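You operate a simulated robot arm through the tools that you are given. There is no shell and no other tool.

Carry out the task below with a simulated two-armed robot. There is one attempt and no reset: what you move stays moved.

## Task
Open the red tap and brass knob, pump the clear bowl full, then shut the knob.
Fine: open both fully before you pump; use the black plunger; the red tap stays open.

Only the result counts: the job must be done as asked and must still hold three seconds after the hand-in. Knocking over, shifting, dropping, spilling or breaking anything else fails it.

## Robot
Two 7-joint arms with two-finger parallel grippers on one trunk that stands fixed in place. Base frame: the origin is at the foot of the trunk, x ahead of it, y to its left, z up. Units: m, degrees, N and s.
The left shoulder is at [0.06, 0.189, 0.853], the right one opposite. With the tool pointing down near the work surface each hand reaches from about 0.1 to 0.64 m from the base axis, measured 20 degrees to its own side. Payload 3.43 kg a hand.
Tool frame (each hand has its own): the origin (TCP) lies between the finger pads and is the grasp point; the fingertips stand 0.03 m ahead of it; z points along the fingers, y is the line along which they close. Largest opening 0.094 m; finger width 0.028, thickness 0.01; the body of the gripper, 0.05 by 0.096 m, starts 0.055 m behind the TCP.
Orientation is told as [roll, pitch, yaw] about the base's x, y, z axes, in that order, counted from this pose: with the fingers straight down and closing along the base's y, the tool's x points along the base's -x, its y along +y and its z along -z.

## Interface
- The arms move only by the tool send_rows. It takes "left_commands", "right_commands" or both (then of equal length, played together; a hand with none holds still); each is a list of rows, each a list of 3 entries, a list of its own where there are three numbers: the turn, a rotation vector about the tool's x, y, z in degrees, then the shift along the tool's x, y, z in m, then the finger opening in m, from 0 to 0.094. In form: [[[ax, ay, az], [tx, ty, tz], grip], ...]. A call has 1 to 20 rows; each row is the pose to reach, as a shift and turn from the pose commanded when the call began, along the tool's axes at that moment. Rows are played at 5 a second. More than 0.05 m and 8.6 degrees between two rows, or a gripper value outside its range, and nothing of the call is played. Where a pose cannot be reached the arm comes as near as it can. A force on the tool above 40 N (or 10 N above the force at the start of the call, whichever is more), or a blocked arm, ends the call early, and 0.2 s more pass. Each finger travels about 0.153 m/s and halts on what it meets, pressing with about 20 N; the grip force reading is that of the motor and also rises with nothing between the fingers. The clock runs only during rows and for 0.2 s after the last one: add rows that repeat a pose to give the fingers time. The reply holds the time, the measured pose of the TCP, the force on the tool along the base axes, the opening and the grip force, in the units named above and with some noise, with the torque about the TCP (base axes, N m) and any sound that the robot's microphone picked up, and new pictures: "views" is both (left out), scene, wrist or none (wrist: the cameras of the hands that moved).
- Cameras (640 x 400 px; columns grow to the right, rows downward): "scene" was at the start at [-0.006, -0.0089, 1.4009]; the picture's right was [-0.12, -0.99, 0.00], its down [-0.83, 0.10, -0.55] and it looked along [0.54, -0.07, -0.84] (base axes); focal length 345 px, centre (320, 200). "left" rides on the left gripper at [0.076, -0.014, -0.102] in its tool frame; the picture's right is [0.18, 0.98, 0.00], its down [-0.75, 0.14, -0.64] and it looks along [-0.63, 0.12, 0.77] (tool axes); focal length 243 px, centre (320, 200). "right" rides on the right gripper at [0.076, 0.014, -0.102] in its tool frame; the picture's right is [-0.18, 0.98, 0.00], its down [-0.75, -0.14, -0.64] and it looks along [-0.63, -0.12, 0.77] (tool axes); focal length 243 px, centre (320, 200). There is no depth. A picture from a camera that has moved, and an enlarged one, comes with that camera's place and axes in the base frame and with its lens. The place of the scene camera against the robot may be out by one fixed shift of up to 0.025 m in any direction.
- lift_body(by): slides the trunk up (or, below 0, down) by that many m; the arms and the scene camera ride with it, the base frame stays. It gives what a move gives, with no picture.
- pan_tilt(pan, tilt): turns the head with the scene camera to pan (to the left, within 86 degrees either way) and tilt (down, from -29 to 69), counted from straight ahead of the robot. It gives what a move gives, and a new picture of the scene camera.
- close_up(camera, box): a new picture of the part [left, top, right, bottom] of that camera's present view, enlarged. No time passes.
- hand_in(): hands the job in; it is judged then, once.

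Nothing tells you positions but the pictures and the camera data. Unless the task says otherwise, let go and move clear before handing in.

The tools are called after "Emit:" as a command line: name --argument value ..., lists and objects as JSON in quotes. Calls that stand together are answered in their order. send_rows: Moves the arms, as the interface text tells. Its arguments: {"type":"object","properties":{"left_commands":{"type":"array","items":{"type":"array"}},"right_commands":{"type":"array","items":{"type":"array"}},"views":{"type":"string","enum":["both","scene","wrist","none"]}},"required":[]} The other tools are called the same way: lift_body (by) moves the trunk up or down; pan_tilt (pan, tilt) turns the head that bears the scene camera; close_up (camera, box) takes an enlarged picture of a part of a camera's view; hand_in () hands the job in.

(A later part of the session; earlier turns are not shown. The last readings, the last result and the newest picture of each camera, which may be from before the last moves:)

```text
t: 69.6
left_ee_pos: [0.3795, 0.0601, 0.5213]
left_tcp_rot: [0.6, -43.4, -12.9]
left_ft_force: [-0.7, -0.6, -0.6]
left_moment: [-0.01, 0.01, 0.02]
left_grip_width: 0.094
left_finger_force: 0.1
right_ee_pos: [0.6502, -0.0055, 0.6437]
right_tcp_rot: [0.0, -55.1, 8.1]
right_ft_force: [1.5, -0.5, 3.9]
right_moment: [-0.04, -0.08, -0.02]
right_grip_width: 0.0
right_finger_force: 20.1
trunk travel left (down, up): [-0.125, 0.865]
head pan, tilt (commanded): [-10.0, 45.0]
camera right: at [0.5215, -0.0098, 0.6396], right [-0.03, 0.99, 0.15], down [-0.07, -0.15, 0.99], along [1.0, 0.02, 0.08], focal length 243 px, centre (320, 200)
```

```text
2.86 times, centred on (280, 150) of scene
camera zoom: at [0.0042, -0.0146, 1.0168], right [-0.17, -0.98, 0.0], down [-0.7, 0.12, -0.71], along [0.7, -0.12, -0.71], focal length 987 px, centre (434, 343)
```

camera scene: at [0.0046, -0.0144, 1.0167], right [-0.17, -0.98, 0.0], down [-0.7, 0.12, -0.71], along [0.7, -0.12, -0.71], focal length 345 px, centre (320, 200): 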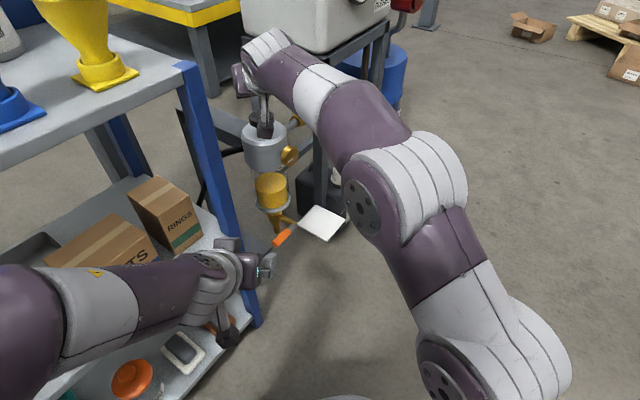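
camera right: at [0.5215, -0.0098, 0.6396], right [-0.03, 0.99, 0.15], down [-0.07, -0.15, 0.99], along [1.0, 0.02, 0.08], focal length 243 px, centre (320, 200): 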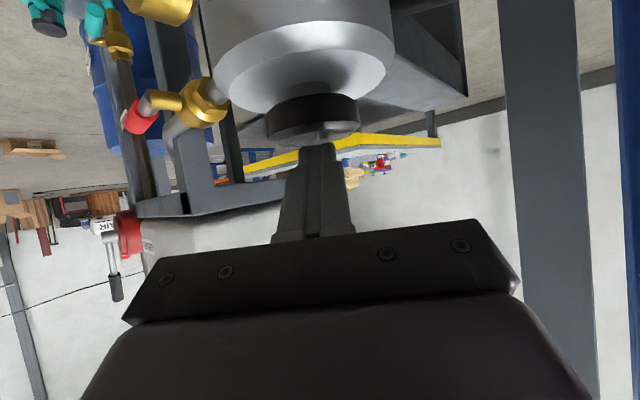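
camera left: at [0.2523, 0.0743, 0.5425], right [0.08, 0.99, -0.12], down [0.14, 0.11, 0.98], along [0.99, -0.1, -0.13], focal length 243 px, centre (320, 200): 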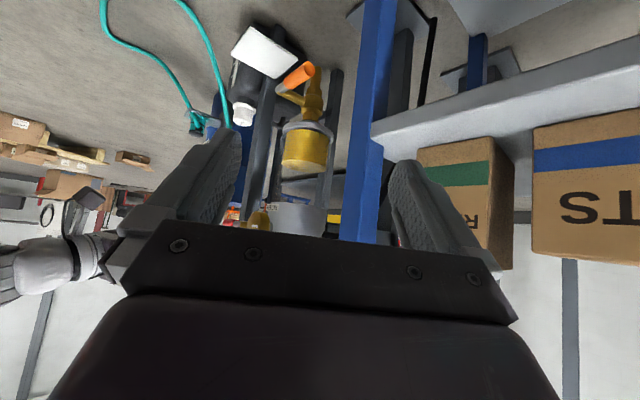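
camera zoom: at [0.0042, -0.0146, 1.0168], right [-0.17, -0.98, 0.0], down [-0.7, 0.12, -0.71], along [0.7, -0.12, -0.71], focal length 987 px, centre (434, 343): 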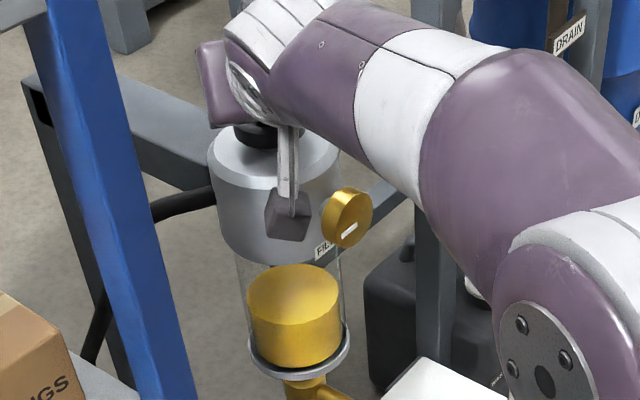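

Contact is made, with about 4 N upward and the plunger already down a few millimetres. I'll press further to find the full stroke.

Emit:
send_rows --right_commands '[[[0, 0, 0], [0.0041, 0, 0.0029], 0.0], [[0, 0, 0], [0.0082, 0, 0.0058], 0.0], [[0, 0, 0], [0.0123, 0, 0.0086], 0.0], [[0, 0, 0], [0.0163, 0, 0.0115], 0.0], [[0, 0, 0], [0.0204, 0, 0.0144], 0.0]]' --views "wrist"

Emit:
close_up --camera "scene" --box '[200, 80, 360, 220]'

Emit:
close_up --camera "left" --box '[260, 90, 350, 220]'

```text
t: 70.8
left_ee_pos: [0.3777, 0.0597, 0.5218]
left_tcp_rot: [0.5, -43.3, -13.1]
left_ft_force: [-0.7, 0.3, 0.0]
left_moment: [0.02, 0.02, -0.03]
left_grip_width: 0.0939
left_finger_force: 0.1
right_ee_pos: [0.6518, -0.0042, 0.6323]
right_tcp_rot: [0.5, -56.6, 7.8]
right_ft_force: [-2.1, -4.3, 15.9]
right_moment: [-0.05, -0.22, -0.13]
right_grip_width: 0.0001
right_finger_force: 20.3
trunk travel left (down, up): [-0.125, 0.865]
head pan, tilt (commanded): [-10.0, 45.0]
stopped in row 5 (right hand): the force on the tool passed its limit at 43 N (the readings are from after the stop); the commanded pose is now the measured one
camera right: at [0.5225, -0.0092, 0.6263], right [-0.04, 0.99, 0.16], down [-0.1, -0.16, 0.98], along [0.99, 0.02, 0.1], focal length 243 px, centre (320, 200)
```

right: 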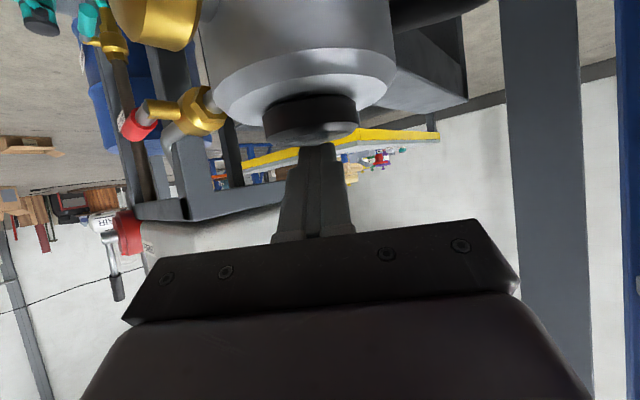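

```text
2.86 times, centred on (280, 150) of scene
camera zoom: at [0.0028, -0.0148, 1.0165], right [-0.17, -0.98, 0.0], down [-0.7, 0.12, -0.71], along [0.7, -0.12, -0.71], focal length 987 px, centre (434, 343)
```

zoom: 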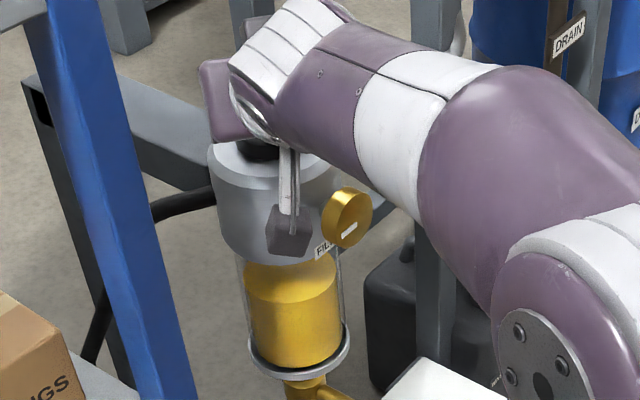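

```text
3.08 times, centred on (305, 155) of left
camera zoom: at [0.2516, 0.0741, 0.5428], right [0.08, 0.99, -0.12], down [0.13, 0.11, 0.98], along [0.99, -0.1, -0.12], focal length 746 px, centre (366, 338)
```

zoom: 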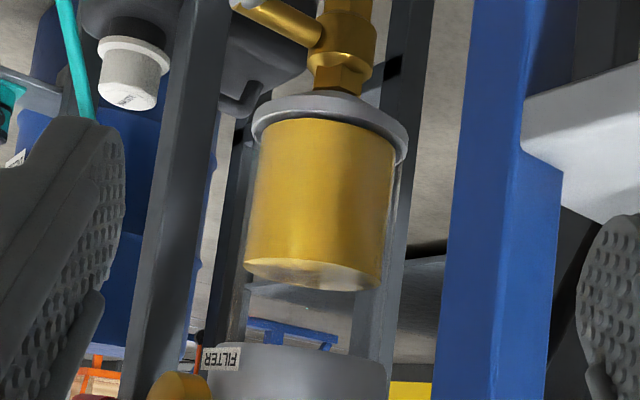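

One stroke raised the level from about 46% to 63%. I'll lift off and see whether the plunger springs back.

Emit:
send_rows --right_commands '[[[0, 0, 0], [-0.0082, 0, -0.0058], 0.0], [[0, 0, 0], [-0.0163, 0, -0.0115], 0.0], [[0, 0, 0], [-0.0245, 0, -0.0173], 0.0], [[0, 0, 0], [-0.0245, 0, -0.0173], 0.0]]' --views "wrist"

Emit:
close_up --camera "left" --box '[260, 90, 350, 220]'

```text
t: 71.8
left_ee_pos: [0.3788, 0.0605, 0.5207]
left_tcp_rot: [0.5, -43.2, -12.9]
left_ft_force: [-0.3, 0.0, 0.1]
left_moment: [0.0, -0.03, -0.01]
left_grip_width: 0.0939
left_finger_force: 0.1
right_ee_pos: [0.6514, -0.0048, 0.6567]
right_tcp_rot: [0.4, -56.0, 8.0]
right_ft_force: [0.8, 0.4, -0.8]
right_moment: [-0.03, -0.02, -0.03]
right_grip_width: 0.0001
right_finger_force: 19.6
trunk travel left (down, up): [-0.125, 0.865]
head pan, tilt (commanded): [-10.0, 45.0]
camera right: at [0.5222, -0.0096, 0.6526], right [-0.04, 0.99, 0.16], down [-0.09, -0.16, 0.98], along [1.0, 0.02, 0.09], focal length 243 px, centre (320, 200)
```

right: 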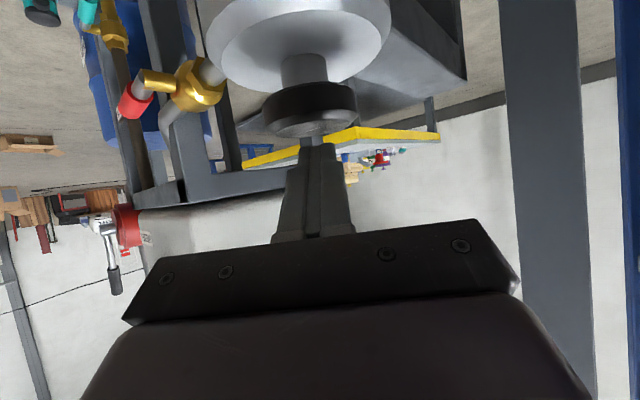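

```text
3.08 times, centred on (305, 155) of left
camera zoom: at [0.2525, 0.0742, 0.5426], right [0.08, 0.99, -0.12], down [0.14, 0.11, 0.98], along [0.99, -0.1, -0.13], focal length 746 px, centre (366, 338)
```

zoom: 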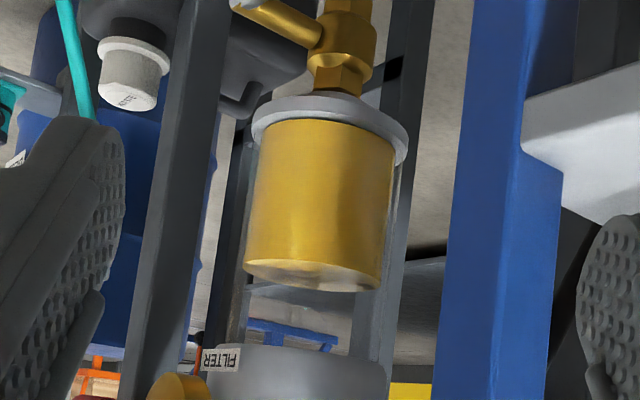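

The plunger springs back and the level holds at about 63%. Now the second stroke.

Emit:
send_rows --right_commands '[[[0, 0, 0], [0.0066, 0, 0.0045], 0.0], [[0, 0, 0], [0.0133, 0, 0.0089], 0.0], [[0, 0, 0], [0.0182, 0, 0.0123], 0.0], [[0, 0, 0], [0.0212, 0, 0.0143], 0.0], [[0, 0, 0], [0.0224, 0, 0.0151], 0.0]]' --views "none"

Emit:
close_up --camera "left" --box '[260, 90, 350, 220]'

Emit:
close_up --camera "scene" --box '[200, 80, 360, 220]'

```text
t: 73.0
left_ee_pos: [0.3785, 0.0603, 0.5224]
left_tcp_rot: [0.5, -43.3, -13.0]
left_ft_force: [0.5, 0.2, -0.6]
left_moment: [0.0, -0.01, -0.03]
left_grip_width: 0.0937
left_finger_force: 0.2
right_ee_pos: [0.6495, -0.0051, 0.6339]
right_tcp_rot: [0.4, -56.1, 7.9]
right_ft_force: [-2.9, -2.4, 10.2]
right_moment: [-0.03, -0.1, -0.09]
right_grip_width: 0.0
right_finger_force: 19.7
trunk travel left (down, up): [-0.125, 0.865]
head pan, tilt (commanded): [-10.0, 45.0]
```

```text
3.08 times, centred on (305, 155) of left
camera zoom: at [0.2519, 0.074, 0.5431], right [0.08, 0.99, -0.12], down [0.13, 0.11, 0.98], along [0.99, -0.1, -0.12], focal length 746 px, centre (366, 338)
```

zoom: 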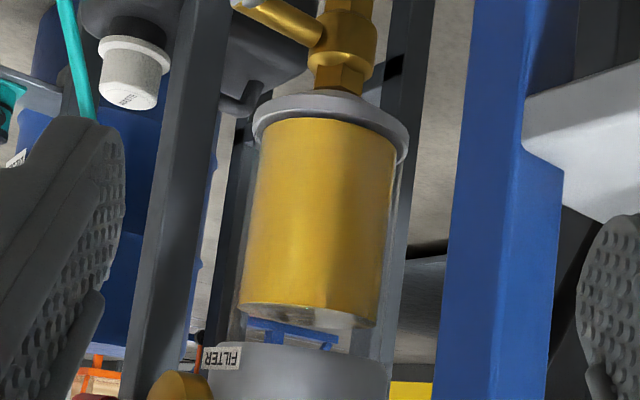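

```text
2.86 times, centred on (280, 150) of scene
camera zoom: at [0.0032, -0.0148, 1.0169], right [-0.17, -0.98, 0.0], down [-0.7, 0.12, -0.71], along [0.7, -0.12, -0.71], focal length 987 px, centre (434, 343)
```

zoom: 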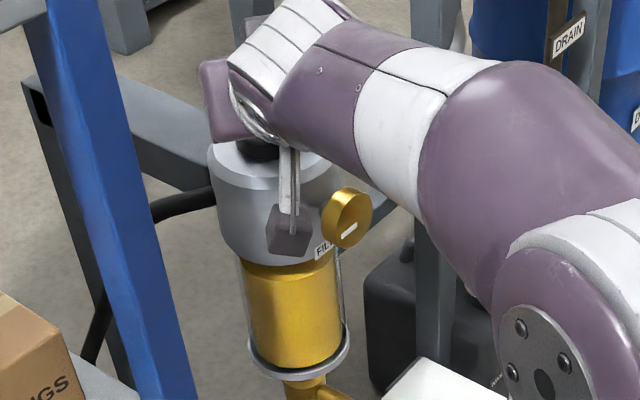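

The second stroke brought it to about 82%. I'll lift, then do the third stroke in stages and watch the level.

Emit:
send_rows --right_commands '[[[0, 0, 0], [-0.0082, 0, -0.0058], 0.0], [[0, 0, 0], [-0.0163, 0, -0.0115], 0.0], [[0, 0, 0], [-0.0224, 0, -0.0151], 0.0], [[0, 0, 0], [-0.0224, 0, -0.0151], 0.0], [[0, 0, 0], [-0.0158, 0, -0.0106], 0.0], [[0, 0, 0], [-0.0091, 0, -0.0062], 0.0], [[0, 0, 0], [-0.0091, 0, -0.0062], 0.0]]' --views "none"

Emit:
close_up --camera "left" --box '[260, 90, 350, 220]'

Emit:
close_up --camera "right" --box '[200, 0, 440, 200]'

```text
t: 74.6
left_ee_pos: [0.3792, 0.0603, 0.5206]
left_tcp_rot: [0.5, -43.3, -12.9]
left_ft_force: [-0.1, -0.2, -0.1]
left_moment: [0.02, -0.03, 0.0]
left_grip_width: 0.094
left_finger_force: 0.2
right_ee_pos: [0.6516, -0.003, 0.642]
right_tcp_rot: [0.3, -56.0, 7.9]
right_ft_force: [0.8, 0.8, 4.5]
right_moment: [0.0, -0.1, -0.03]
right_grip_width: 0.0001
right_finger_force: 19.4
trunk travel left (down, up): [-0.125, 0.865]
head pan, tilt (commanded): [-10.0, 45.0]
```

```text
3.08 times, centred on (305, 155) of left
camera zoom: at [0.2524, 0.0742, 0.5428], right [0.08, 0.99, -0.12], down [0.14, 0.11, 0.98], along [0.99, -0.1, -0.13], focal length 746 px, centre (366, 338)
```

zoom: 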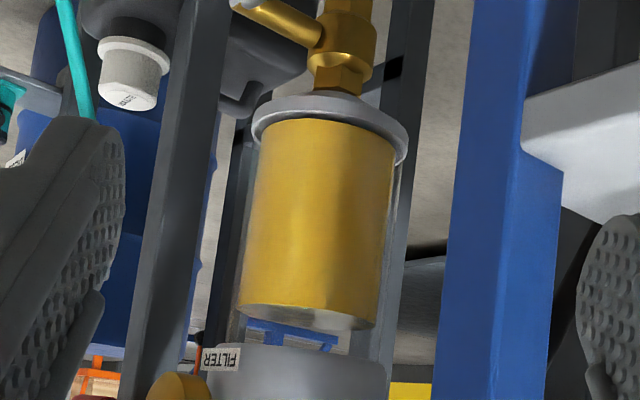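

```text
2.00 times, centred on (320, 100) of right
camera zoom: at [0.5219, -0.0081, 0.6372], right [-0.04, 0.99, 0.16], down [-0.09, -0.16, 0.98], along [1.0, 0.02, 0.09], focal length 485 px, centre (320, 400)
```

zoom: 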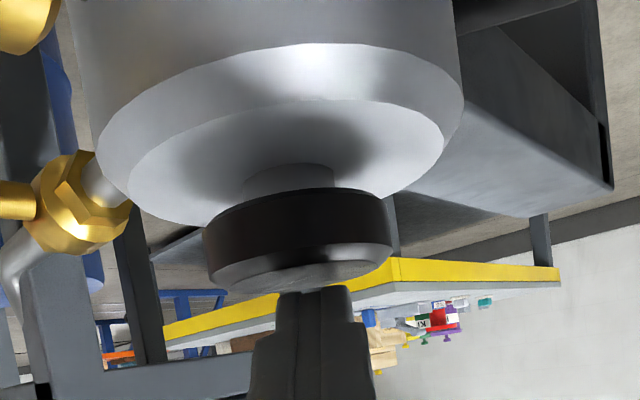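

At half press the level hasn't changed noticeably, so the fill seems to come with a full stroke. I'll complete the third stroke.

Emit:
send_rows --right_commands '[[[0, 0, 0], [0.0041, 0, 0.0028], 0.0], [[0, 0, 0], [0.0075, 0, 0.005], 0.0], [[0, 0, 0], [0.0095, 0, 0.0064], 0.0]]' --views "none"

Emit:
close_up --camera "left" --box '[260, 90, 350, 220]'

Emit:
close_up --camera "scene" --box '[200, 80, 360, 220]'

```text
t: 75.4
left_ee_pos: [0.379, 0.061, 0.5218]
left_tcp_rot: [0.5, -43.4, -12.8]
left_ft_force: [0.5, 0.5, 0.2]
left_moment: [0.0, 0.02, -0.01]
left_grip_width: 0.0941
left_finger_force: 0.1
right_ee_pos: [0.6507, -0.0032, 0.6332]
right_tcp_rot: [0.3, -56.3, 8.0]
right_ft_force: [0.0, 3.6, 13.8]
right_moment: [0.15, -0.23, 0.08]
right_grip_width: 0.0003
right_finger_force: 20.3
trunk travel left (down, up): [-0.125, 0.865]
head pan, tilt (commanded): [-10.0, 45.0]
```

```text
3.08 times, centred on (305, 155) of left
camera zoom: at [0.2519, 0.0744, 0.5432], right [0.08, 0.99, -0.12], down [0.13, 0.11, 0.98], along [0.99, -0.1, -0.12], focal length 746 px, centre (366, 338)
```

zoom: 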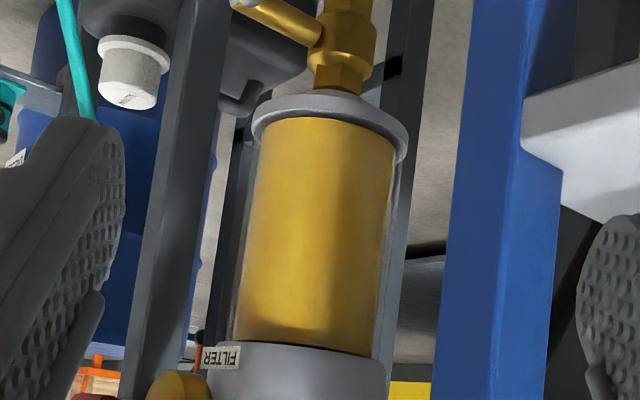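

```text
2.86 times, centred on (280, 150) of scene
camera zoom: at [0.0032, -0.0142, 1.017], right [-0.17, -0.98, 0.0], down [-0.7, 0.12, -0.71], along [0.7, -0.12, -0.71], focal length 987 px, centre (434, 343)
```

zoom: 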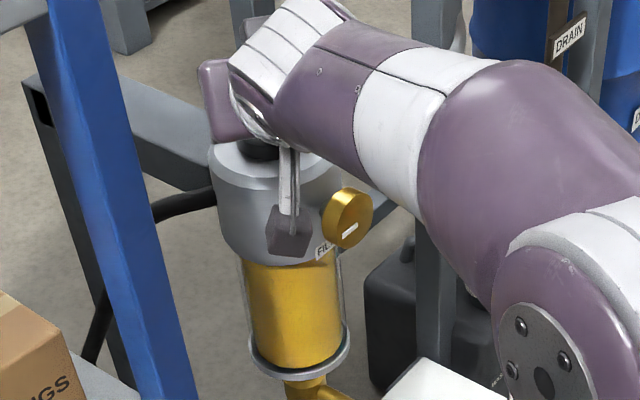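

The bowl now looks full right up to the head. I'll zoom in closely to check for any remaining gap.

Emit:
close_up --camera "left" --box '[284, 180, 320, 215]'

Emit:
close_up --camera "scene" --box '[250, 150, 300, 220]'

```text
11.43 times, centred on (302, 198) of left
camera zoom: at [0.2519, 0.0744, 0.5432], right [0.08, 0.99, -0.12], down [0.13, 0.11, 0.98], along [0.99, -0.1, -0.12], focal length 2773 px, centre (526, 229)
```

zoom: 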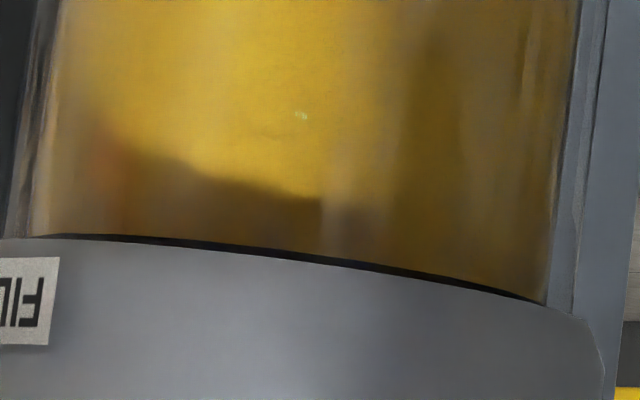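

```text
5.71 times, centred on (275, 185) of scene
camera zoom: at [0.0032, -0.0142, 1.017], right [-0.17, -0.98, 0.0], down [-0.7, 0.12, -0.71], along [0.7, -0.12, -0.71], focal length 1974 px, centre (577, 286)
```

zoom: 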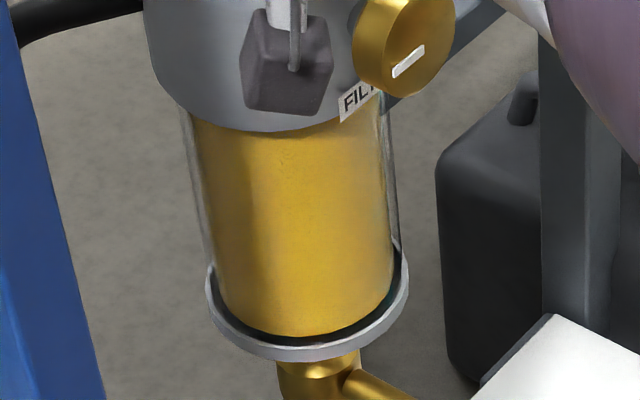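

The bowl is full: the third stroke brought the liquid right up to the head. I'll lift the hand straight off the plunger and check that the level holds and nothing is leaking.

Emit:
send_rows --right_commands '[[[0, 0, 0], [-0.0083, 0, -0.0056], 0.0], [[0, 0, 0], [-0.0166, 0, -0.0112], 0.0], [[0, 0, 0], [-0.0332, 0, -0.0224], 0.0], [[0, 0, 0], [-0.0497, 0, -0.0335], 0.0], [[0, 0, 0], [-0.0663, 0, -0.0447], 0.0]]' --views "none"

Emit:
close_up --camera "left" --box '[260, 90, 350, 220]'

Emit:
close_up --camera "scene" --box '[220, 90, 380, 250]'

```text
t: 76.6
left_ee_pos: [0.3793, 0.0601, 0.5199]
left_tcp_rot: [0.4, -43.2, -12.9]
left_ft_force: [0.5, 1.0, -0.3]
left_moment: [0.01, 0.0, 0.01]
left_grip_width: 0.0938
left_finger_force: 0.1
right_ee_pos: [0.6523, -0.0043, 0.7103]
right_tcp_rot: [0.3, -55.9, 8.0]
right_ft_force: [0.7, 0.2, -0.3]
right_moment: [0.01, 0.0, 0.01]
right_grip_width: 0.0002
right_finger_force: 20.0
trunk travel left (down, up): [-0.125, 0.865]
head pan, tilt (commanded): [-10.0, 45.0]
```

```text
3.08 times, centred on (305, 155) of left
camera zoom: at [0.2526, 0.0742, 0.5426], right [0.08, 0.99, -0.12], down [0.14, 0.11, 0.98], along [0.99, -0.1, -0.13], focal length 746 px, centre (366, 338)
```

zoom: 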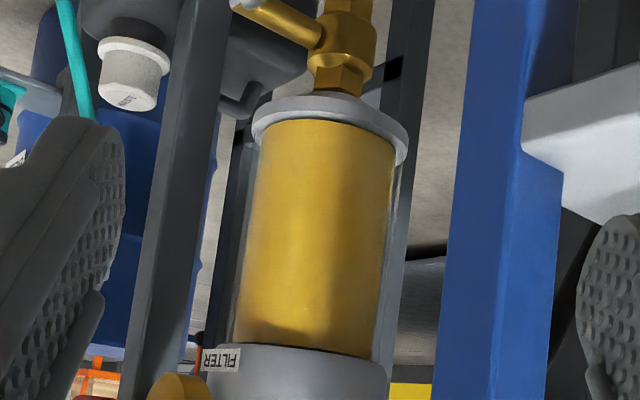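

```text
2.50 times, centred on (300, 170) of scene
camera zoom: at [0.0047, -0.0145, 1.0167], right [-0.17, -0.98, 0.0], down [-0.7, 0.12, -0.71], along [0.7, -0.12, -0.71], focal length 864 px, centre (370, 275)
```

zoom: 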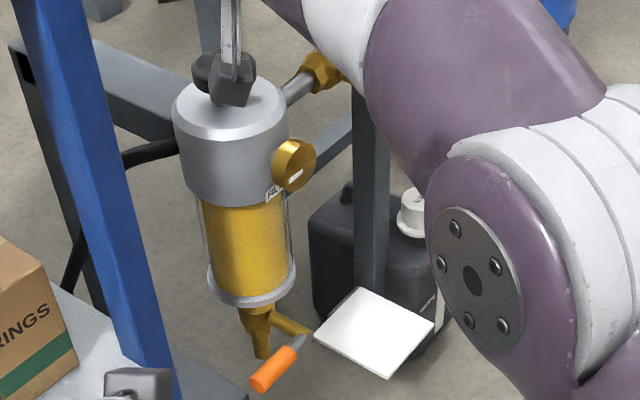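

The bowl stays full and there's no leak. Next I'll swing the right hand back around in front of the knob to shut it.

Emit:
send_rows --right_commands '[[[-4.93, -1.47, -2.8], [0.0152, -0.0295, -0.0195], 0.0], [[-9.87, -2.94, -5.6], [0.0304, -0.059, -0.039], 0.0], [[-14.8, -4.42, -8.4], [0.0457, -0.0886, -0.0586], 0.0], [[-19.73, -5.89, -11.2], [0.0609, -0.1181, -0.0781], 0.02], [[-24.67, -7.36, -14.0], [0.0761, -0.1476, -0.0976], 0.04], [[-29.6, -8.83, -16.8], [0.0913, -0.1771, -0.1171], 0.06], [[-29.6, -8.83, -16.8], [0.0913, -0.1771, -0.1171], 0.08]]' --views "none"

Emit:
send_rows --right_commands '[[[0, -3.8, 0], [0.0196, 0.0093, 0.0295], 0.08], [[0, -7.6, 0], [0.0391, 0.0186, 0.059], 0.08], [[0, -11.4, 0], [0.0587, 0.028, 0.0886], 0.08], [[0, -15.2, 0], [0.0782, 0.0373, 0.1181], 0.08], [[0, -19, 0], [0.0978, 0.0466, 0.1476], 0.08], [[0, -19, 0], [0.0978, 0.0466, 0.1476], 0.08]]' --views "both"

Emit:
close_up --camera "right" --box '[270, 90, 390, 200]'

```text
t: 78.2
left_ee_pos: [0.3796, 0.06, 0.5207]
left_tcp_rot: [0.6, -43.2, -13.0]
left_ft_force: [0.3, 1.0, -0.3]
left_moment: [-0.04, -0.03, 0.01]
left_grip_width: 0.094
left_finger_force: 0.1
right_ee_pos: [0.5346, -0.1865, 0.6928]
right_tcp_rot: [0.5, -64.7, 40.8]
right_ft_force: [0.5, 0.3, 0.0]
right_moment: [0.01, 0.0, -0.02]
right_grip_width: 0.08
right_finger_force: 0.1
right hand out of reach, approached as far as the arm can: row 6, 7
trunk travel left (down, up): [-0.125, 0.865]
head pan, tilt (commanded): [-10.0, 45.0]
```

```text
t: 79.6
left_ee_pos: [0.3793, 0.0606, 0.5203]
left_tcp_rot: [0.6, -43.1, -12.9]
left_ft_force: [1.1, 0.3, -0.1]
left_moment: [0.04, 0.02, -0.01]
left_grip_width: 0.0941
left_finger_force: 0.1
right_ee_pos: [0.5731, -0.0897, 0.5447]
right_tcp_rot: [0.5, -84.3, 41.6]
right_ft_force: [-0.3, 0.2, -0.1]
right_moment: [-0.01, -0.01, 0.02]
right_grip_width: 0.08
right_finger_force: 0.0
trunk travel left (down, up): [-0.125, 0.865]
head pan, tilt (commanded): [-10.0, 45.0]
camera scene: at [0.0046, -0.0146, 1.0167], right [-0.17, -0.98, 0.0], down [-0.7, 0.12, -0.71], along [0.7, -0.12, -0.71], focal length 345 px, centre (320, 200)
camera right: at [0.481, -0.1532, 0.4792], right [-0.65, 0.74, 0.18], down [-0.32, -0.48, 0.81], along [0.69, 0.47, 0.55], focal length 243 px, centre (320, 200)
```

scene: 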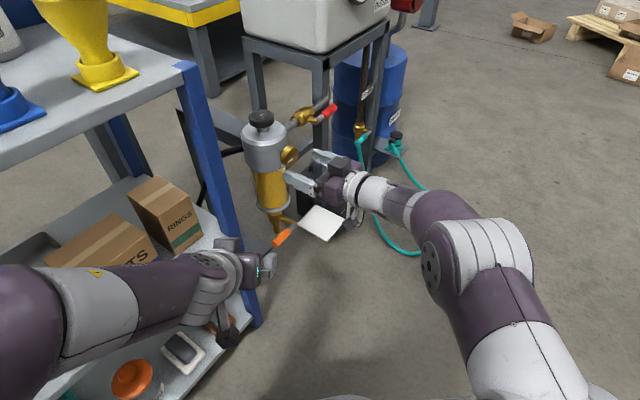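
right: 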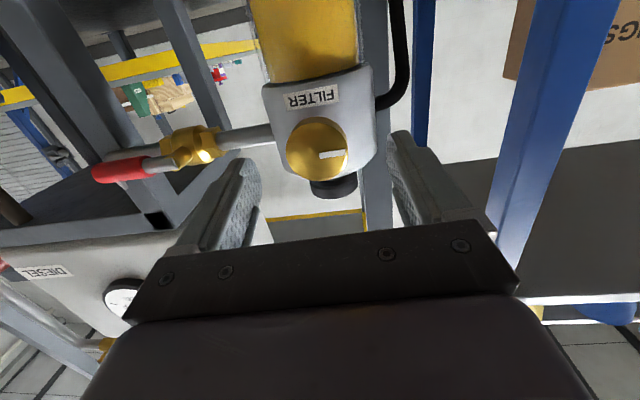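

```text
3.64 times, centred on (330, 145) of right
camera zoom: at [0.481, -0.1532, 0.4792], right [-0.65, 0.74, 0.18], down [-0.32, -0.48, 0.81], along [0.69, 0.47, 0.55], focal length 882 px, centre (284, 400)
```

zoom: 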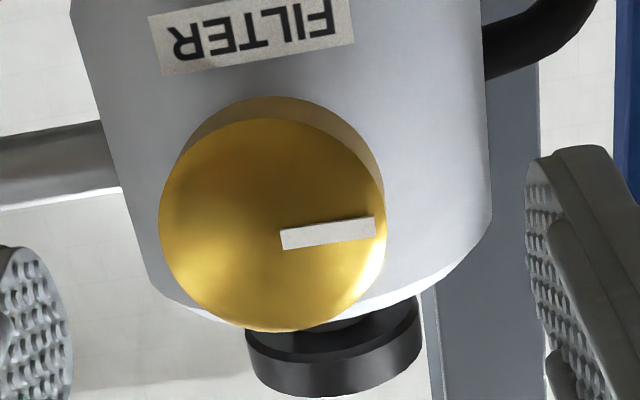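

The pointer sits exactly at left. I'll centre on the knob axis, pre-roll the open hand about 32° counter-clockwise, and advance to straddle the knob.

Emit:
send_rows --right_commands '[[[0.79, -0.48, -7.95], [-0.001, -0.0015, 0], 0.08], [[1.58, -0.95, -15.9], [-0.0019, -0.003, 0], 0.08], [[2.38, -1.43, -23.85], [-0.0029, -0.0045, 0], 0.08], [[3.17, -1.9, -31.8], [-0.0038, -0.006, 0], 0.08], [[3.17, -1.9, -31.8], [-0.0038, -0.006, 0], 0.08]]' --views "wrist"

Emit:
close_up --camera "right" --box '[250, 80, 390, 210]'

```text
t: 80.8
left_ee_pos: [0.3792, 0.0609, 0.5207]
left_tcp_rot: [0.6, -43.2, -12.9]
left_ft_force: [0.3, 0.1, 0.6]
left_moment: [0.0, -0.01, -0.02]
left_grip_width: 0.0938
left_finger_force: 0.0
right_ee_pos: [0.5767, -0.0938, 0.548]
right_tcp_rot: [-83.8, -57.9, 124.5]
right_ft_force: [0.7, 0.1, 0.5]
right_moment: [0.0, -0.02, 0.01]
right_grip_width: 0.0801
right_finger_force: 0.1
trunk travel left (down, up): [-0.125, 0.865]
head pan, tilt (commanded): [-10.0, 45.0]
camera right: at [0.512, -0.1846, 0.4816], right [-0.61, 0.7, -0.36], down [-0.64, -0.17, 0.75], along [0.47, 0.69, 0.55], focal length 243 px, centre (320, 200)
```

right: 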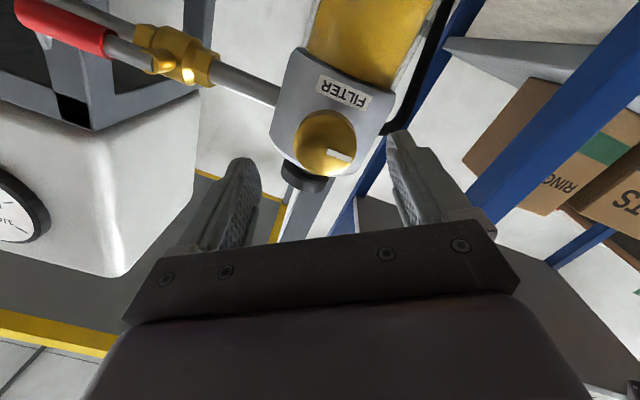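

```text
3.08 times, centred on (320, 145) of right
camera zoom: at [0.512, -0.1846, 0.4816], right [-0.61, 0.7, -0.36], down [-0.64, -0.17, 0.75], along [0.47, 0.69, 0.55], focal length 746 px, centre (320, 369)
```

zoom: 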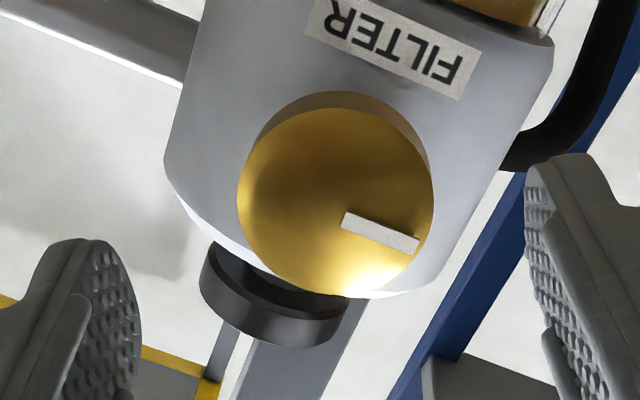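

It's well aligned. I'll advance and grip the knob.

Emit:
send_rows --right_commands '[[[0, 0, 0], [-0.0018, 0.0009, 0.0181], 0.08], [[0, 0, 0], [-0.0035, 0.0017, 0.0361], 0.08], [[0, 0, 0], [-0.0035, 0.0017, 0.0361], 0.08], [[0, 0, 0], [-0.0035, 0.0017, 0.0361], 0.055], [[0, 0, 0], [-0.0035, 0.0017, 0.0361], 0.04], [[0, 0, 0], [-0.0035, 0.0017, 0.0361], 0.038]]' --views "wrist"

Emit:
close_up --camera "scene" --box '[230, 90, 350, 180]'

```text
t: 82.2
left_ee_pos: [0.379, 0.0606, 0.5214]
left_tcp_rot: [0.4, -43.3, -12.9]
left_ft_force: [-0.1, -0.4, 0.5]
left_moment: [0.03, -0.02, 0.03]
left_grip_width: 0.0942
left_finger_force: 0.1
right_ee_pos: [0.6043, -0.0672, 0.5468]
right_tcp_rot: [-83.6, -57.9, 124.4]
right_ft_force: [-9.8, 8.3, -6.2]
right_moment: [0.0, 0.14, 1.05]
right_grip_width: 0.0449
right_finger_force: 44.7
trunk travel left (down, up): [-0.125, 0.865]
head pan, tilt (commanded): [-10.0, 45.0]
camera right: at [0.539, -0.1573, 0.4805], right [-0.61, 0.7, -0.36], down [-0.64, -0.17, 0.75], along [0.47, 0.69, 0.55], focal length 243 px, centre (320, 200)
```

right: 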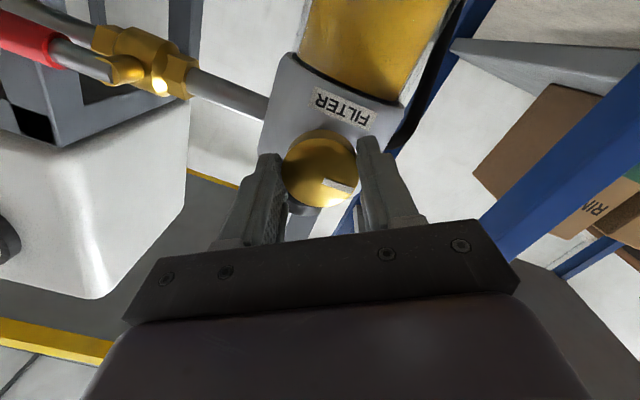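

```text
4.44 times, centred on (290, 135) of scene
camera zoom: at [0.0043, -0.014, 1.0167], right [-0.17, -0.98, 0.0], down [-0.7, 0.12, -0.71], along [0.7, -0.12, -0.71], focal length 1535 px, centre (453, 489)
```

zoom: 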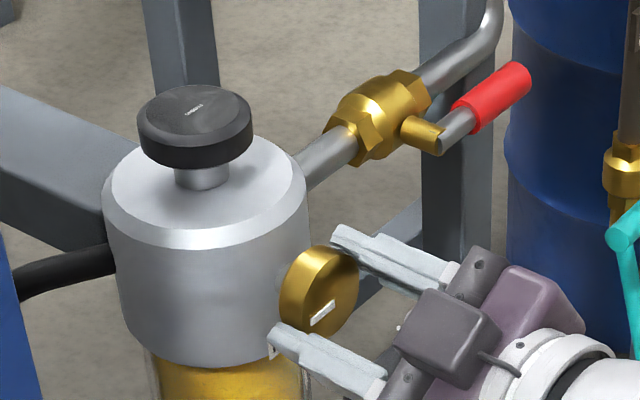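

The knob is gripped. I'll turn it clockwise toward shut.

Emit:
send_rows --right_commands '[[[-0.8, 0.39, 8.2], [0, 0, 0], 0.038], [[-1.6, 0.78, 16.4], [0, 0, 0], 0.038], [[-2.4, 1.17, 24.6], [0, 0, 0], 0.038], [[-3.2, 1.56, 32.8], [0, 0, 0], 0.038], [[-4.0, 1.95, 41.0], [0, 0, 0], 0.038], [[-4.0, 1.95, 41.0], [0, 0, 0], 0.038]]' --views "wrist"

Emit:
close_up --camera "scene" --box '[230, 90, 350, 180]'

```text
t: 83.6
left_ee_pos: [0.3794, 0.0603, 0.5187]
left_tcp_rot: [0.3, -43.0, -12.9]
left_ft_force: [-0.6, 0.6, 0.7]
left_moment: [-0.02, -0.01, -0.01]
left_grip_width: 0.0942
left_finger_force: 0.1
right_ee_pos: [0.6028, -0.0671, 0.547]
right_tcp_rot: [57.4, -78.8, -14.7]
right_ft_force: [12.6, 28.3, -9.7]
right_moment: [-0.14, 0.13, 0.74]
right_grip_width: 0.0449
right_finger_force: 44.5
trunk travel left (down, up): [-0.125, 0.865]
head pan, tilt (commanded): [-10.0, 45.0]
camera right: at [0.5045, -0.123, 0.4855], right [-0.62, 0.71, 0.34], down [-0.23, -0.58, 0.78], along [0.75, 0.4, 0.52], focal length 243 px, centre (320, 200)
```

right: 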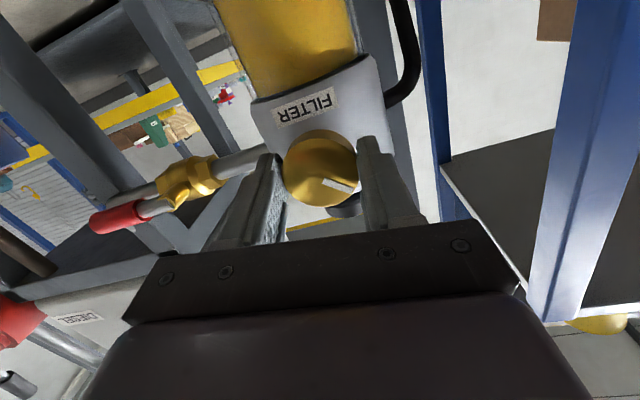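

```text
4.44 times, centred on (290, 135) of scene
camera zoom: at [0.0064, -0.0125, 1.0167], right [-0.17, -0.98, 0.0], down [-0.7, 0.12, -0.71], along [0.7, -0.12, -0.71], focal length 1535 px, centre (453, 489)
```

zoom: 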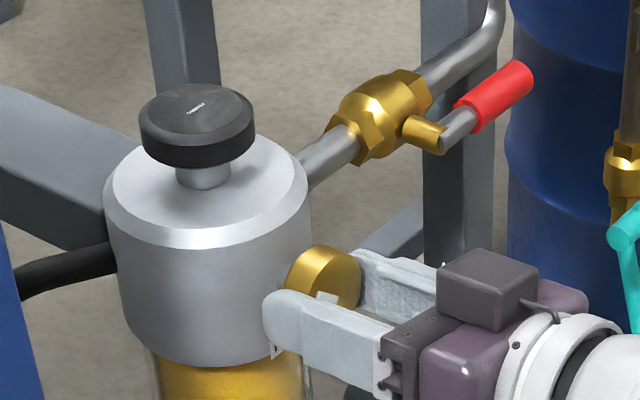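

The knob is following, now about 45° from shut, though there's a pull along the axis. I'll ease the hand 2 mm inward while continuing the turn.

Emit:
send_rows --right_commands '[[[0, 0, 0], [-0.0002, 0.0001, 0.002], 0.038], [[-0.8, 0.39, 8.2], [-0.0002, 0.0001, 0.002], 0.038], [[-1.6, 0.78, 16.4], [-0.0002, 0.0001, 0.002], 0.038], [[-2.4, 1.17, 24.6], [-0.0002, 0.0001, 0.002], 0.038], [[-3.2, 1.56, 32.8], [-0.0002, 0.0001, 0.002], 0.038], [[-3.9, 1.89, 39.8], [-0.0002, 0.0001, 0.002], 0.038]]' --views "wrist"

Emit:
close_up --camera "right" --box '[260, 60, 400, 240]'

```text
t: 85.0
left_ee_pos: [0.3785, 0.0606, 0.5199]
left_tcp_rot: [0.4, -43.2, -12.9]
left_ft_force: [0.3, 0.5, 0.0]
left_moment: [0.0, 0.01, 0.01]
left_grip_width: 0.0938
left_finger_force: 0.1
right_ee_pos: [0.6036, -0.0671, 0.5479]
right_tcp_rot: [82.7, -40.0, -38.0]
right_ft_force: [-7.1, 13.4, -7.2]
right_moment: [0.28, -0.23, 0.77]
right_grip_width: 0.045
right_finger_force: 45.0
trunk travel left (down, up): [-0.125, 0.865]
head pan, tilt (commanded): [-10.0, 45.0]
camera right: at [0.4815, -0.0998, 0.5198], right [-0.31, 0.4, 0.87], down [0.08, -0.89, 0.44], along [0.95, 0.21, 0.24], focal length 243 px, centre (320, 200)
```

right: 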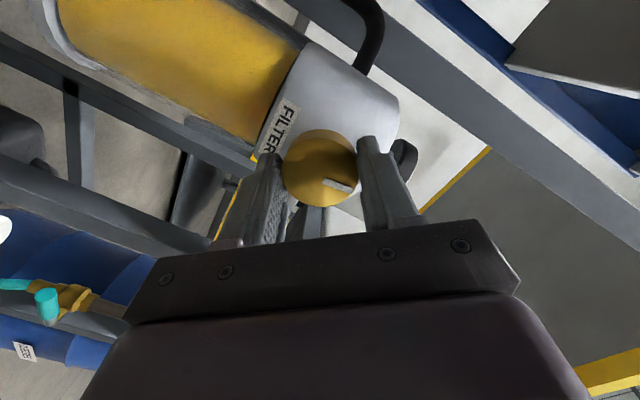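

```text
2.22 times, centred on (330, 150) of right
camera zoom: at [0.4815, -0.0998, 0.5198], right [-0.31, 0.4, 0.87], down [0.08, -0.89, 0.44], along [0.95, 0.21, 0.24], focal length 539 px, centre (298, 311)
```

zoom: 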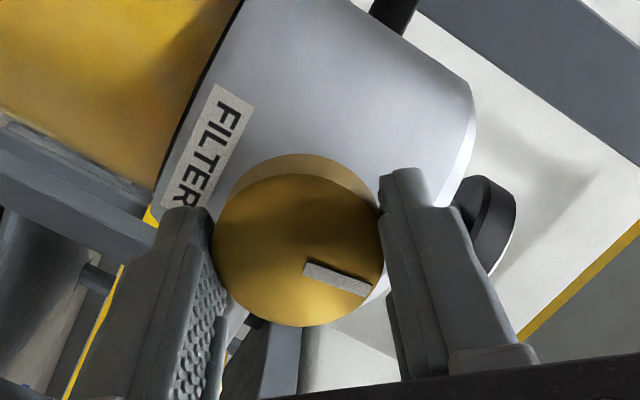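

The pointer is within about 5° of straight up. I'll release, roll back, and regrip for a final clockwise turn firmly onto the stop.

Emit:
send_rows --right_commands '[[[0, 0, 0], [0, 0, 0], 0.06], [[0, 0, 0], [0, 0, 0], 0.08], [[0, 0, 0], [0, 0, 0], 0.08], [[0.77, -0.4, -8.2], [0, 0, 0], 0.08], [[1.54, -0.8, -16.4], [0, 0, 0], 0.08], [[2.31, -1.2, -24.6], [0, 0, 0], 0.08], [[3.08, -1.6, -32.8], [0, 0, 0], 0.08], [[3.85, -2.0, -41.0], [0, 0, 0], 0.08], [[4.62, -2.4, -49.2], [0, 0, 0], 0.08], [[4.62, -2.4, -49.2], [0, 0, 0], 0.08]]' --views "wrist"

Emit:
close_up --camera "right" --box '[260, 60, 400, 240]'

Emit:
close_up --camera "scene" --box '[270, 120, 330, 165]'

```text
t: 87.2
left_ee_pos: [0.379, 0.0611, 0.5208]
left_tcp_rot: [0.5, -43.2, -12.9]
left_ft_force: [-0.1, 0.3, -0.5]
left_moment: [-0.02, 0.03, 0.01]
left_grip_width: 0.0939
left_finger_force: 0.1
right_ee_pos: [0.6036, -0.0665, 0.5465]
right_tcp_rot: [-1.6, -84.7, 43.9]
right_ft_force: [0.1, 0.3, -1.6]
right_moment: [0.01, -0.01, 0.0]
right_grip_width: 0.0803
right_finger_force: 0.0
trunk travel left (down, up): [-0.125, 0.865]
head pan, tilt (commanded): [-10.0, 45.0]
camera right: at [0.5128, -0.1307, 0.4813], right [-0.65, 0.74, 0.18], down [-0.33, -0.49, 0.81], along [0.69, 0.47, 0.56], focal length 243 px, centre (320, 200)
```

right: 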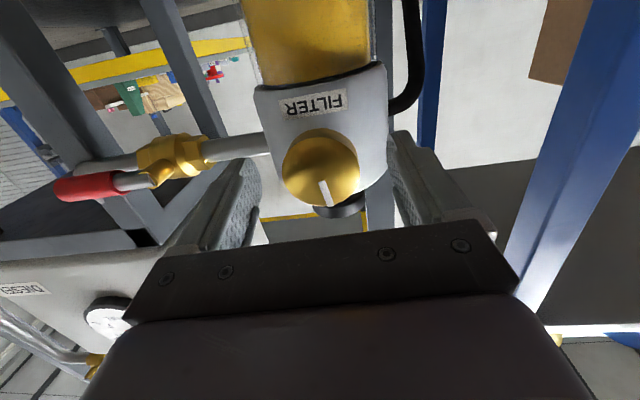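

```text
2.22 times, centred on (330, 150) of right
camera zoom: at [0.5128, -0.1307, 0.4813], right [-0.65, 0.74, 0.18], down [-0.33, -0.49, 0.81], along [0.69, 0.47, 0.56], focal length 539 px, centre (298, 311)
```

zoom: 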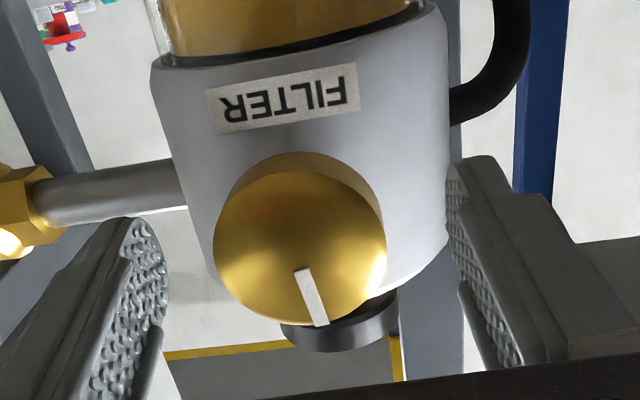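

```text
8.89 times, centred on (300, 142) of scene
camera zoom: at [0.0045, -0.0145, 1.0167], right [-0.17, -0.98, 0.0], down [-0.7, 0.12, -0.71], along [0.7, -0.12, -0.71], focal length 3070 px, centre (498, 711)
```

zoom: 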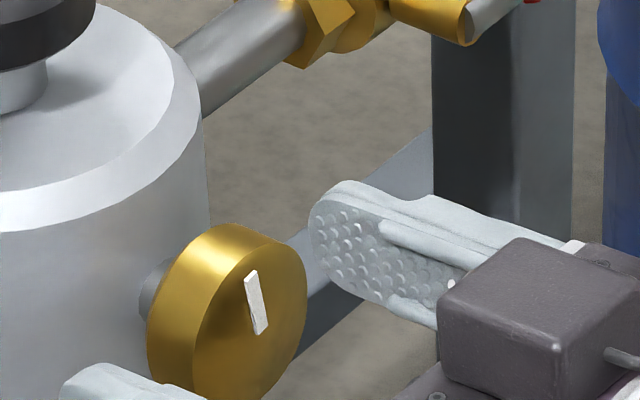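

The pointer is still about 6° short of straight up. I'll regrip and turn clockwise onto the stop.

Emit:
send_rows --right_commands '[[[0, 0, 0], [0, 0, 0], 0.06], [[0, 0, 0], [0, 0, 0], 0.042], [[0, 0, 0], [0, 0, 0], 0.038], [[0, 0, 0], [0, 0, 0], 0.038], [[-0.77, 0.4, 8.2], [0, 0, 0], 0.038], [[-1.54, 0.8, 16.4], [0, 0, 0], 0.038], [[-2.31, 1.2, 24.6], [0, 0, 0], 0.038], [[-2.31, 1.2, 24.6], [0, 0, 0], 0.038]]' --views "wrist"

Emit:
close_up --camera "right" --box '[260, 60, 400, 240]'

```text
t: 89.0
left_ee_pos: [0.3786, 0.0606, 0.5208]
left_tcp_rot: [0.4, -43.3, -12.9]
left_ft_force: [-0.1, -0.6, 0.8]
left_moment: [-0.02, 0.03, -0.01]
left_grip_width: 0.094
left_finger_force: 0.0
right_ee_pos: [0.6039, -0.0666, 0.5466]
right_tcp_rot: [75.7, -64.4, -32.3]
right_ft_force: [-2.3, 6.4, 1.6]
right_moment: [-0.36, -0.18, 0.74]
right_grip_width: 0.045
right_finger_force: 45.5
trunk travel left (down, up): [-0.125, 0.865]
head pan, tilt (commanded): [-10.0, 45.0]
camera right: at [0.4942, -0.1122, 0.4957], right [-0.53, 0.62, 0.58], down [-0.09, -0.72, 0.69], along [0.84, 0.31, 0.44], focal length 243 px, centre (320, 200)
```

right: 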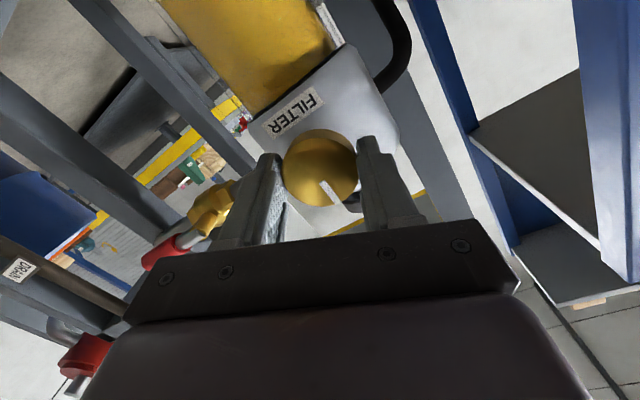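

```text
2.22 times, centred on (330, 150) of right
camera zoom: at [0.4942, -0.1122, 0.4957], right [-0.53, 0.62, 0.58], down [-0.09, -0.72, 0.69], along [0.84, 0.31, 0.44], focal length 539 px, centre (298, 311)
```

zoom: 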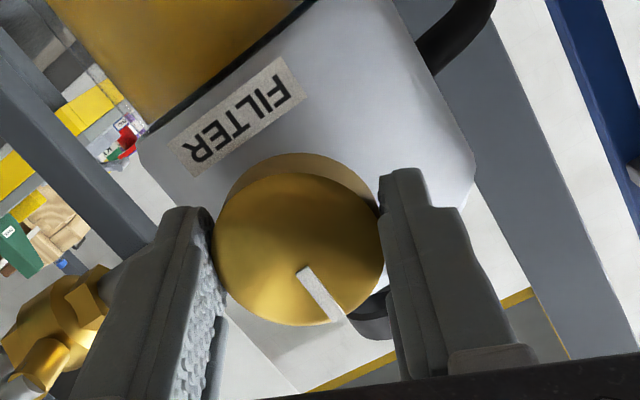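

The pointer is now straight up, and the hand slipped about 16° at the stop, so the knob is shut. I'll release and back straight out.

Emit:
send_rows --right_commands '[[[0, 0, 0], [0, 0, 0], 0.06], [[0, 0, 0], [0, 0, 0], 0.08], [[0, 0, 0], [0, 0, 0], 0.08], [[0, 0, 0], [0.0019, -0.001, -0.0199], 0.085], [[0, 0, 0], [0.0037, -0.0019, -0.0398], 0.085], [[0, 0, 0], [0.0056, -0.0029, -0.0597], 0.085]]' --views "wrist"

Emit:
close_up --camera "right" --box '[260, 60, 400, 240]'

Emit:
close_up --camera "scene" --box '[220, 90, 380, 250]'

Emit:
close_up --camera "scene" --box '[270, 120, 330, 165]'

Emit:
close_up --camera "left" --box '[260, 90, 350, 220]'

```text
t: 90.4
left_ee_pos: [0.3804, 0.0593, 0.5207]
left_tcp_rot: [0.5, -43.2, -13.0]
left_ft_force: [-0.3, -0.1, -0.2]
left_moment: [-0.02, -0.01, 0.04]
left_grip_width: 0.0939
left_finger_force: 0.0
right_ee_pos: [0.5818, -0.0889, 0.5481]
right_tcp_rot: [75.8, -64.5, -32.4]
right_ft_force: [-0.9, -0.1, -0.5]
right_moment: [0.02, 0.03, 0.03]
right_grip_width: 0.0848
right_finger_force: 0.0
right hand out of reach, approached as far as the arm can: row 5, 6
trunk travel left (down, up): [-0.125, 0.865]
head pan, tilt (commanded): [-10.0, 45.0]
camera right: at [0.4726, -0.134, 0.496], right [-0.53, 0.62, 0.58], down [-0.09, -0.72, 0.69], along [0.84, 0.31, 0.44], focal length 243 px, centre (320, 200)
```

right: 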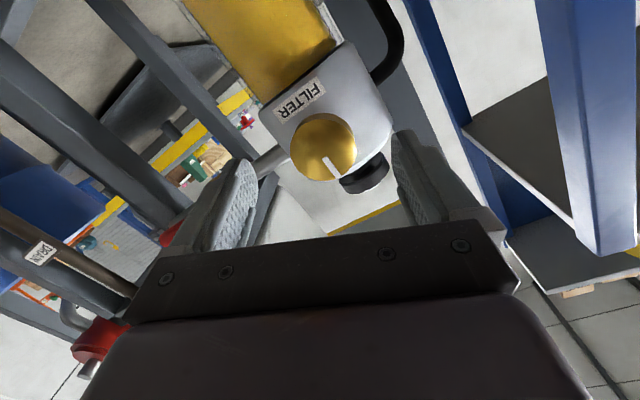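

```text
2.22 times, centred on (330, 150) of right
camera zoom: at [0.4726, -0.134, 0.496], right [-0.53, 0.62, 0.58], down [-0.09, -0.72, 0.69], along [0.84, 0.31, 0.44], focal length 539 px, centre (298, 311)
```

zoom: 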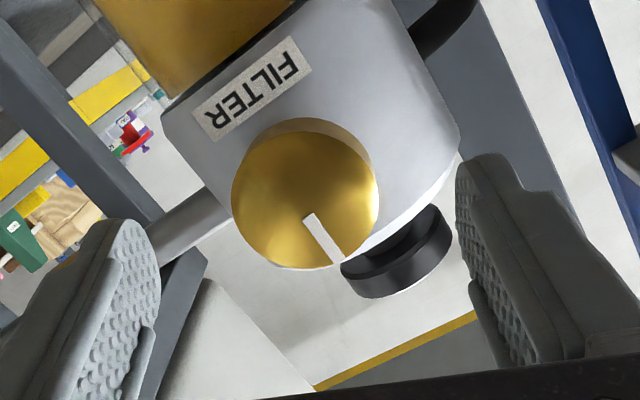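

```text
2.50 times, centred on (300, 170) of scene
camera zoom: at [0.0046, -0.0145, 1.0167], right [-0.17, -0.98, 0.0], down [-0.7, 0.12, -0.71], along [0.7, -0.12, -0.71], focal length 864 px, centre (370, 275)
```

zoom: 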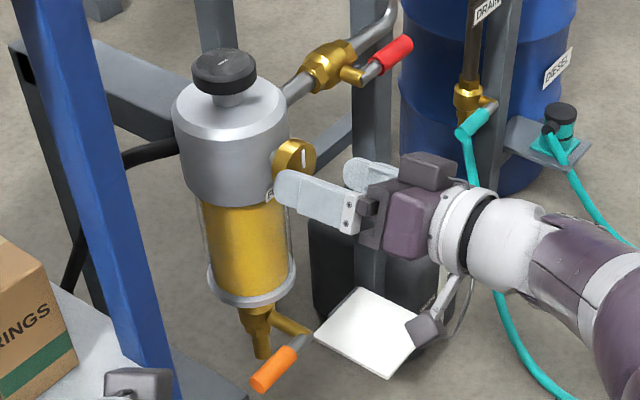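

```text
8.89 times, centred on (300, 142) of scene
camera zoom: at [0.0046, -0.0145, 1.0167], right [-0.17, -0.98, 0.0], down [-0.7, 0.12, -0.71], along [0.7, -0.12, -0.71], focal length 3070 px, centre (498, 711)
```

zoom: 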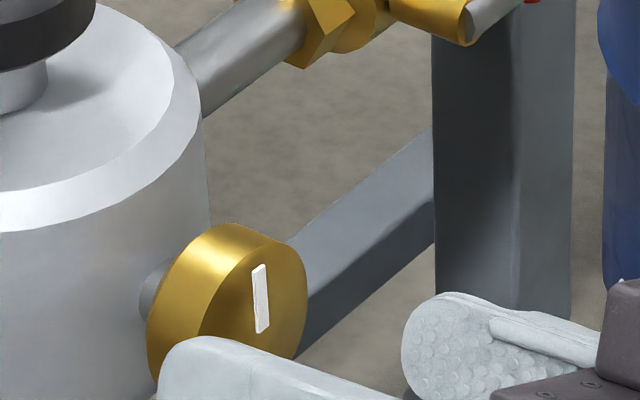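

```text
3.08 times, centred on (305, 155) of left
camera zoom: at [0.2525, 0.0742, 0.5426], right [0.08, 0.99, -0.12], down [0.14, 0.11, 0.98], along [0.99, -0.1, -0.13], focal length 746 px, centre (366, 338)
```

zoom: 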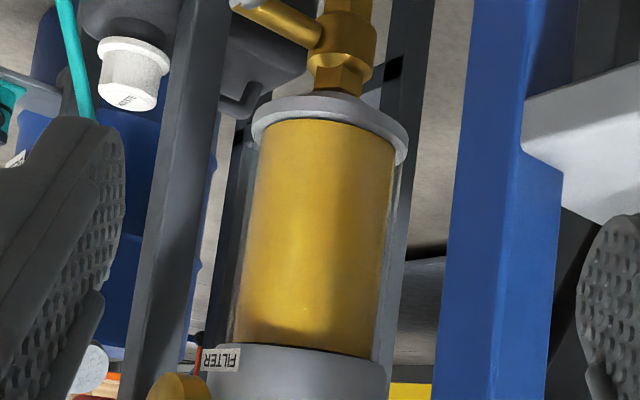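

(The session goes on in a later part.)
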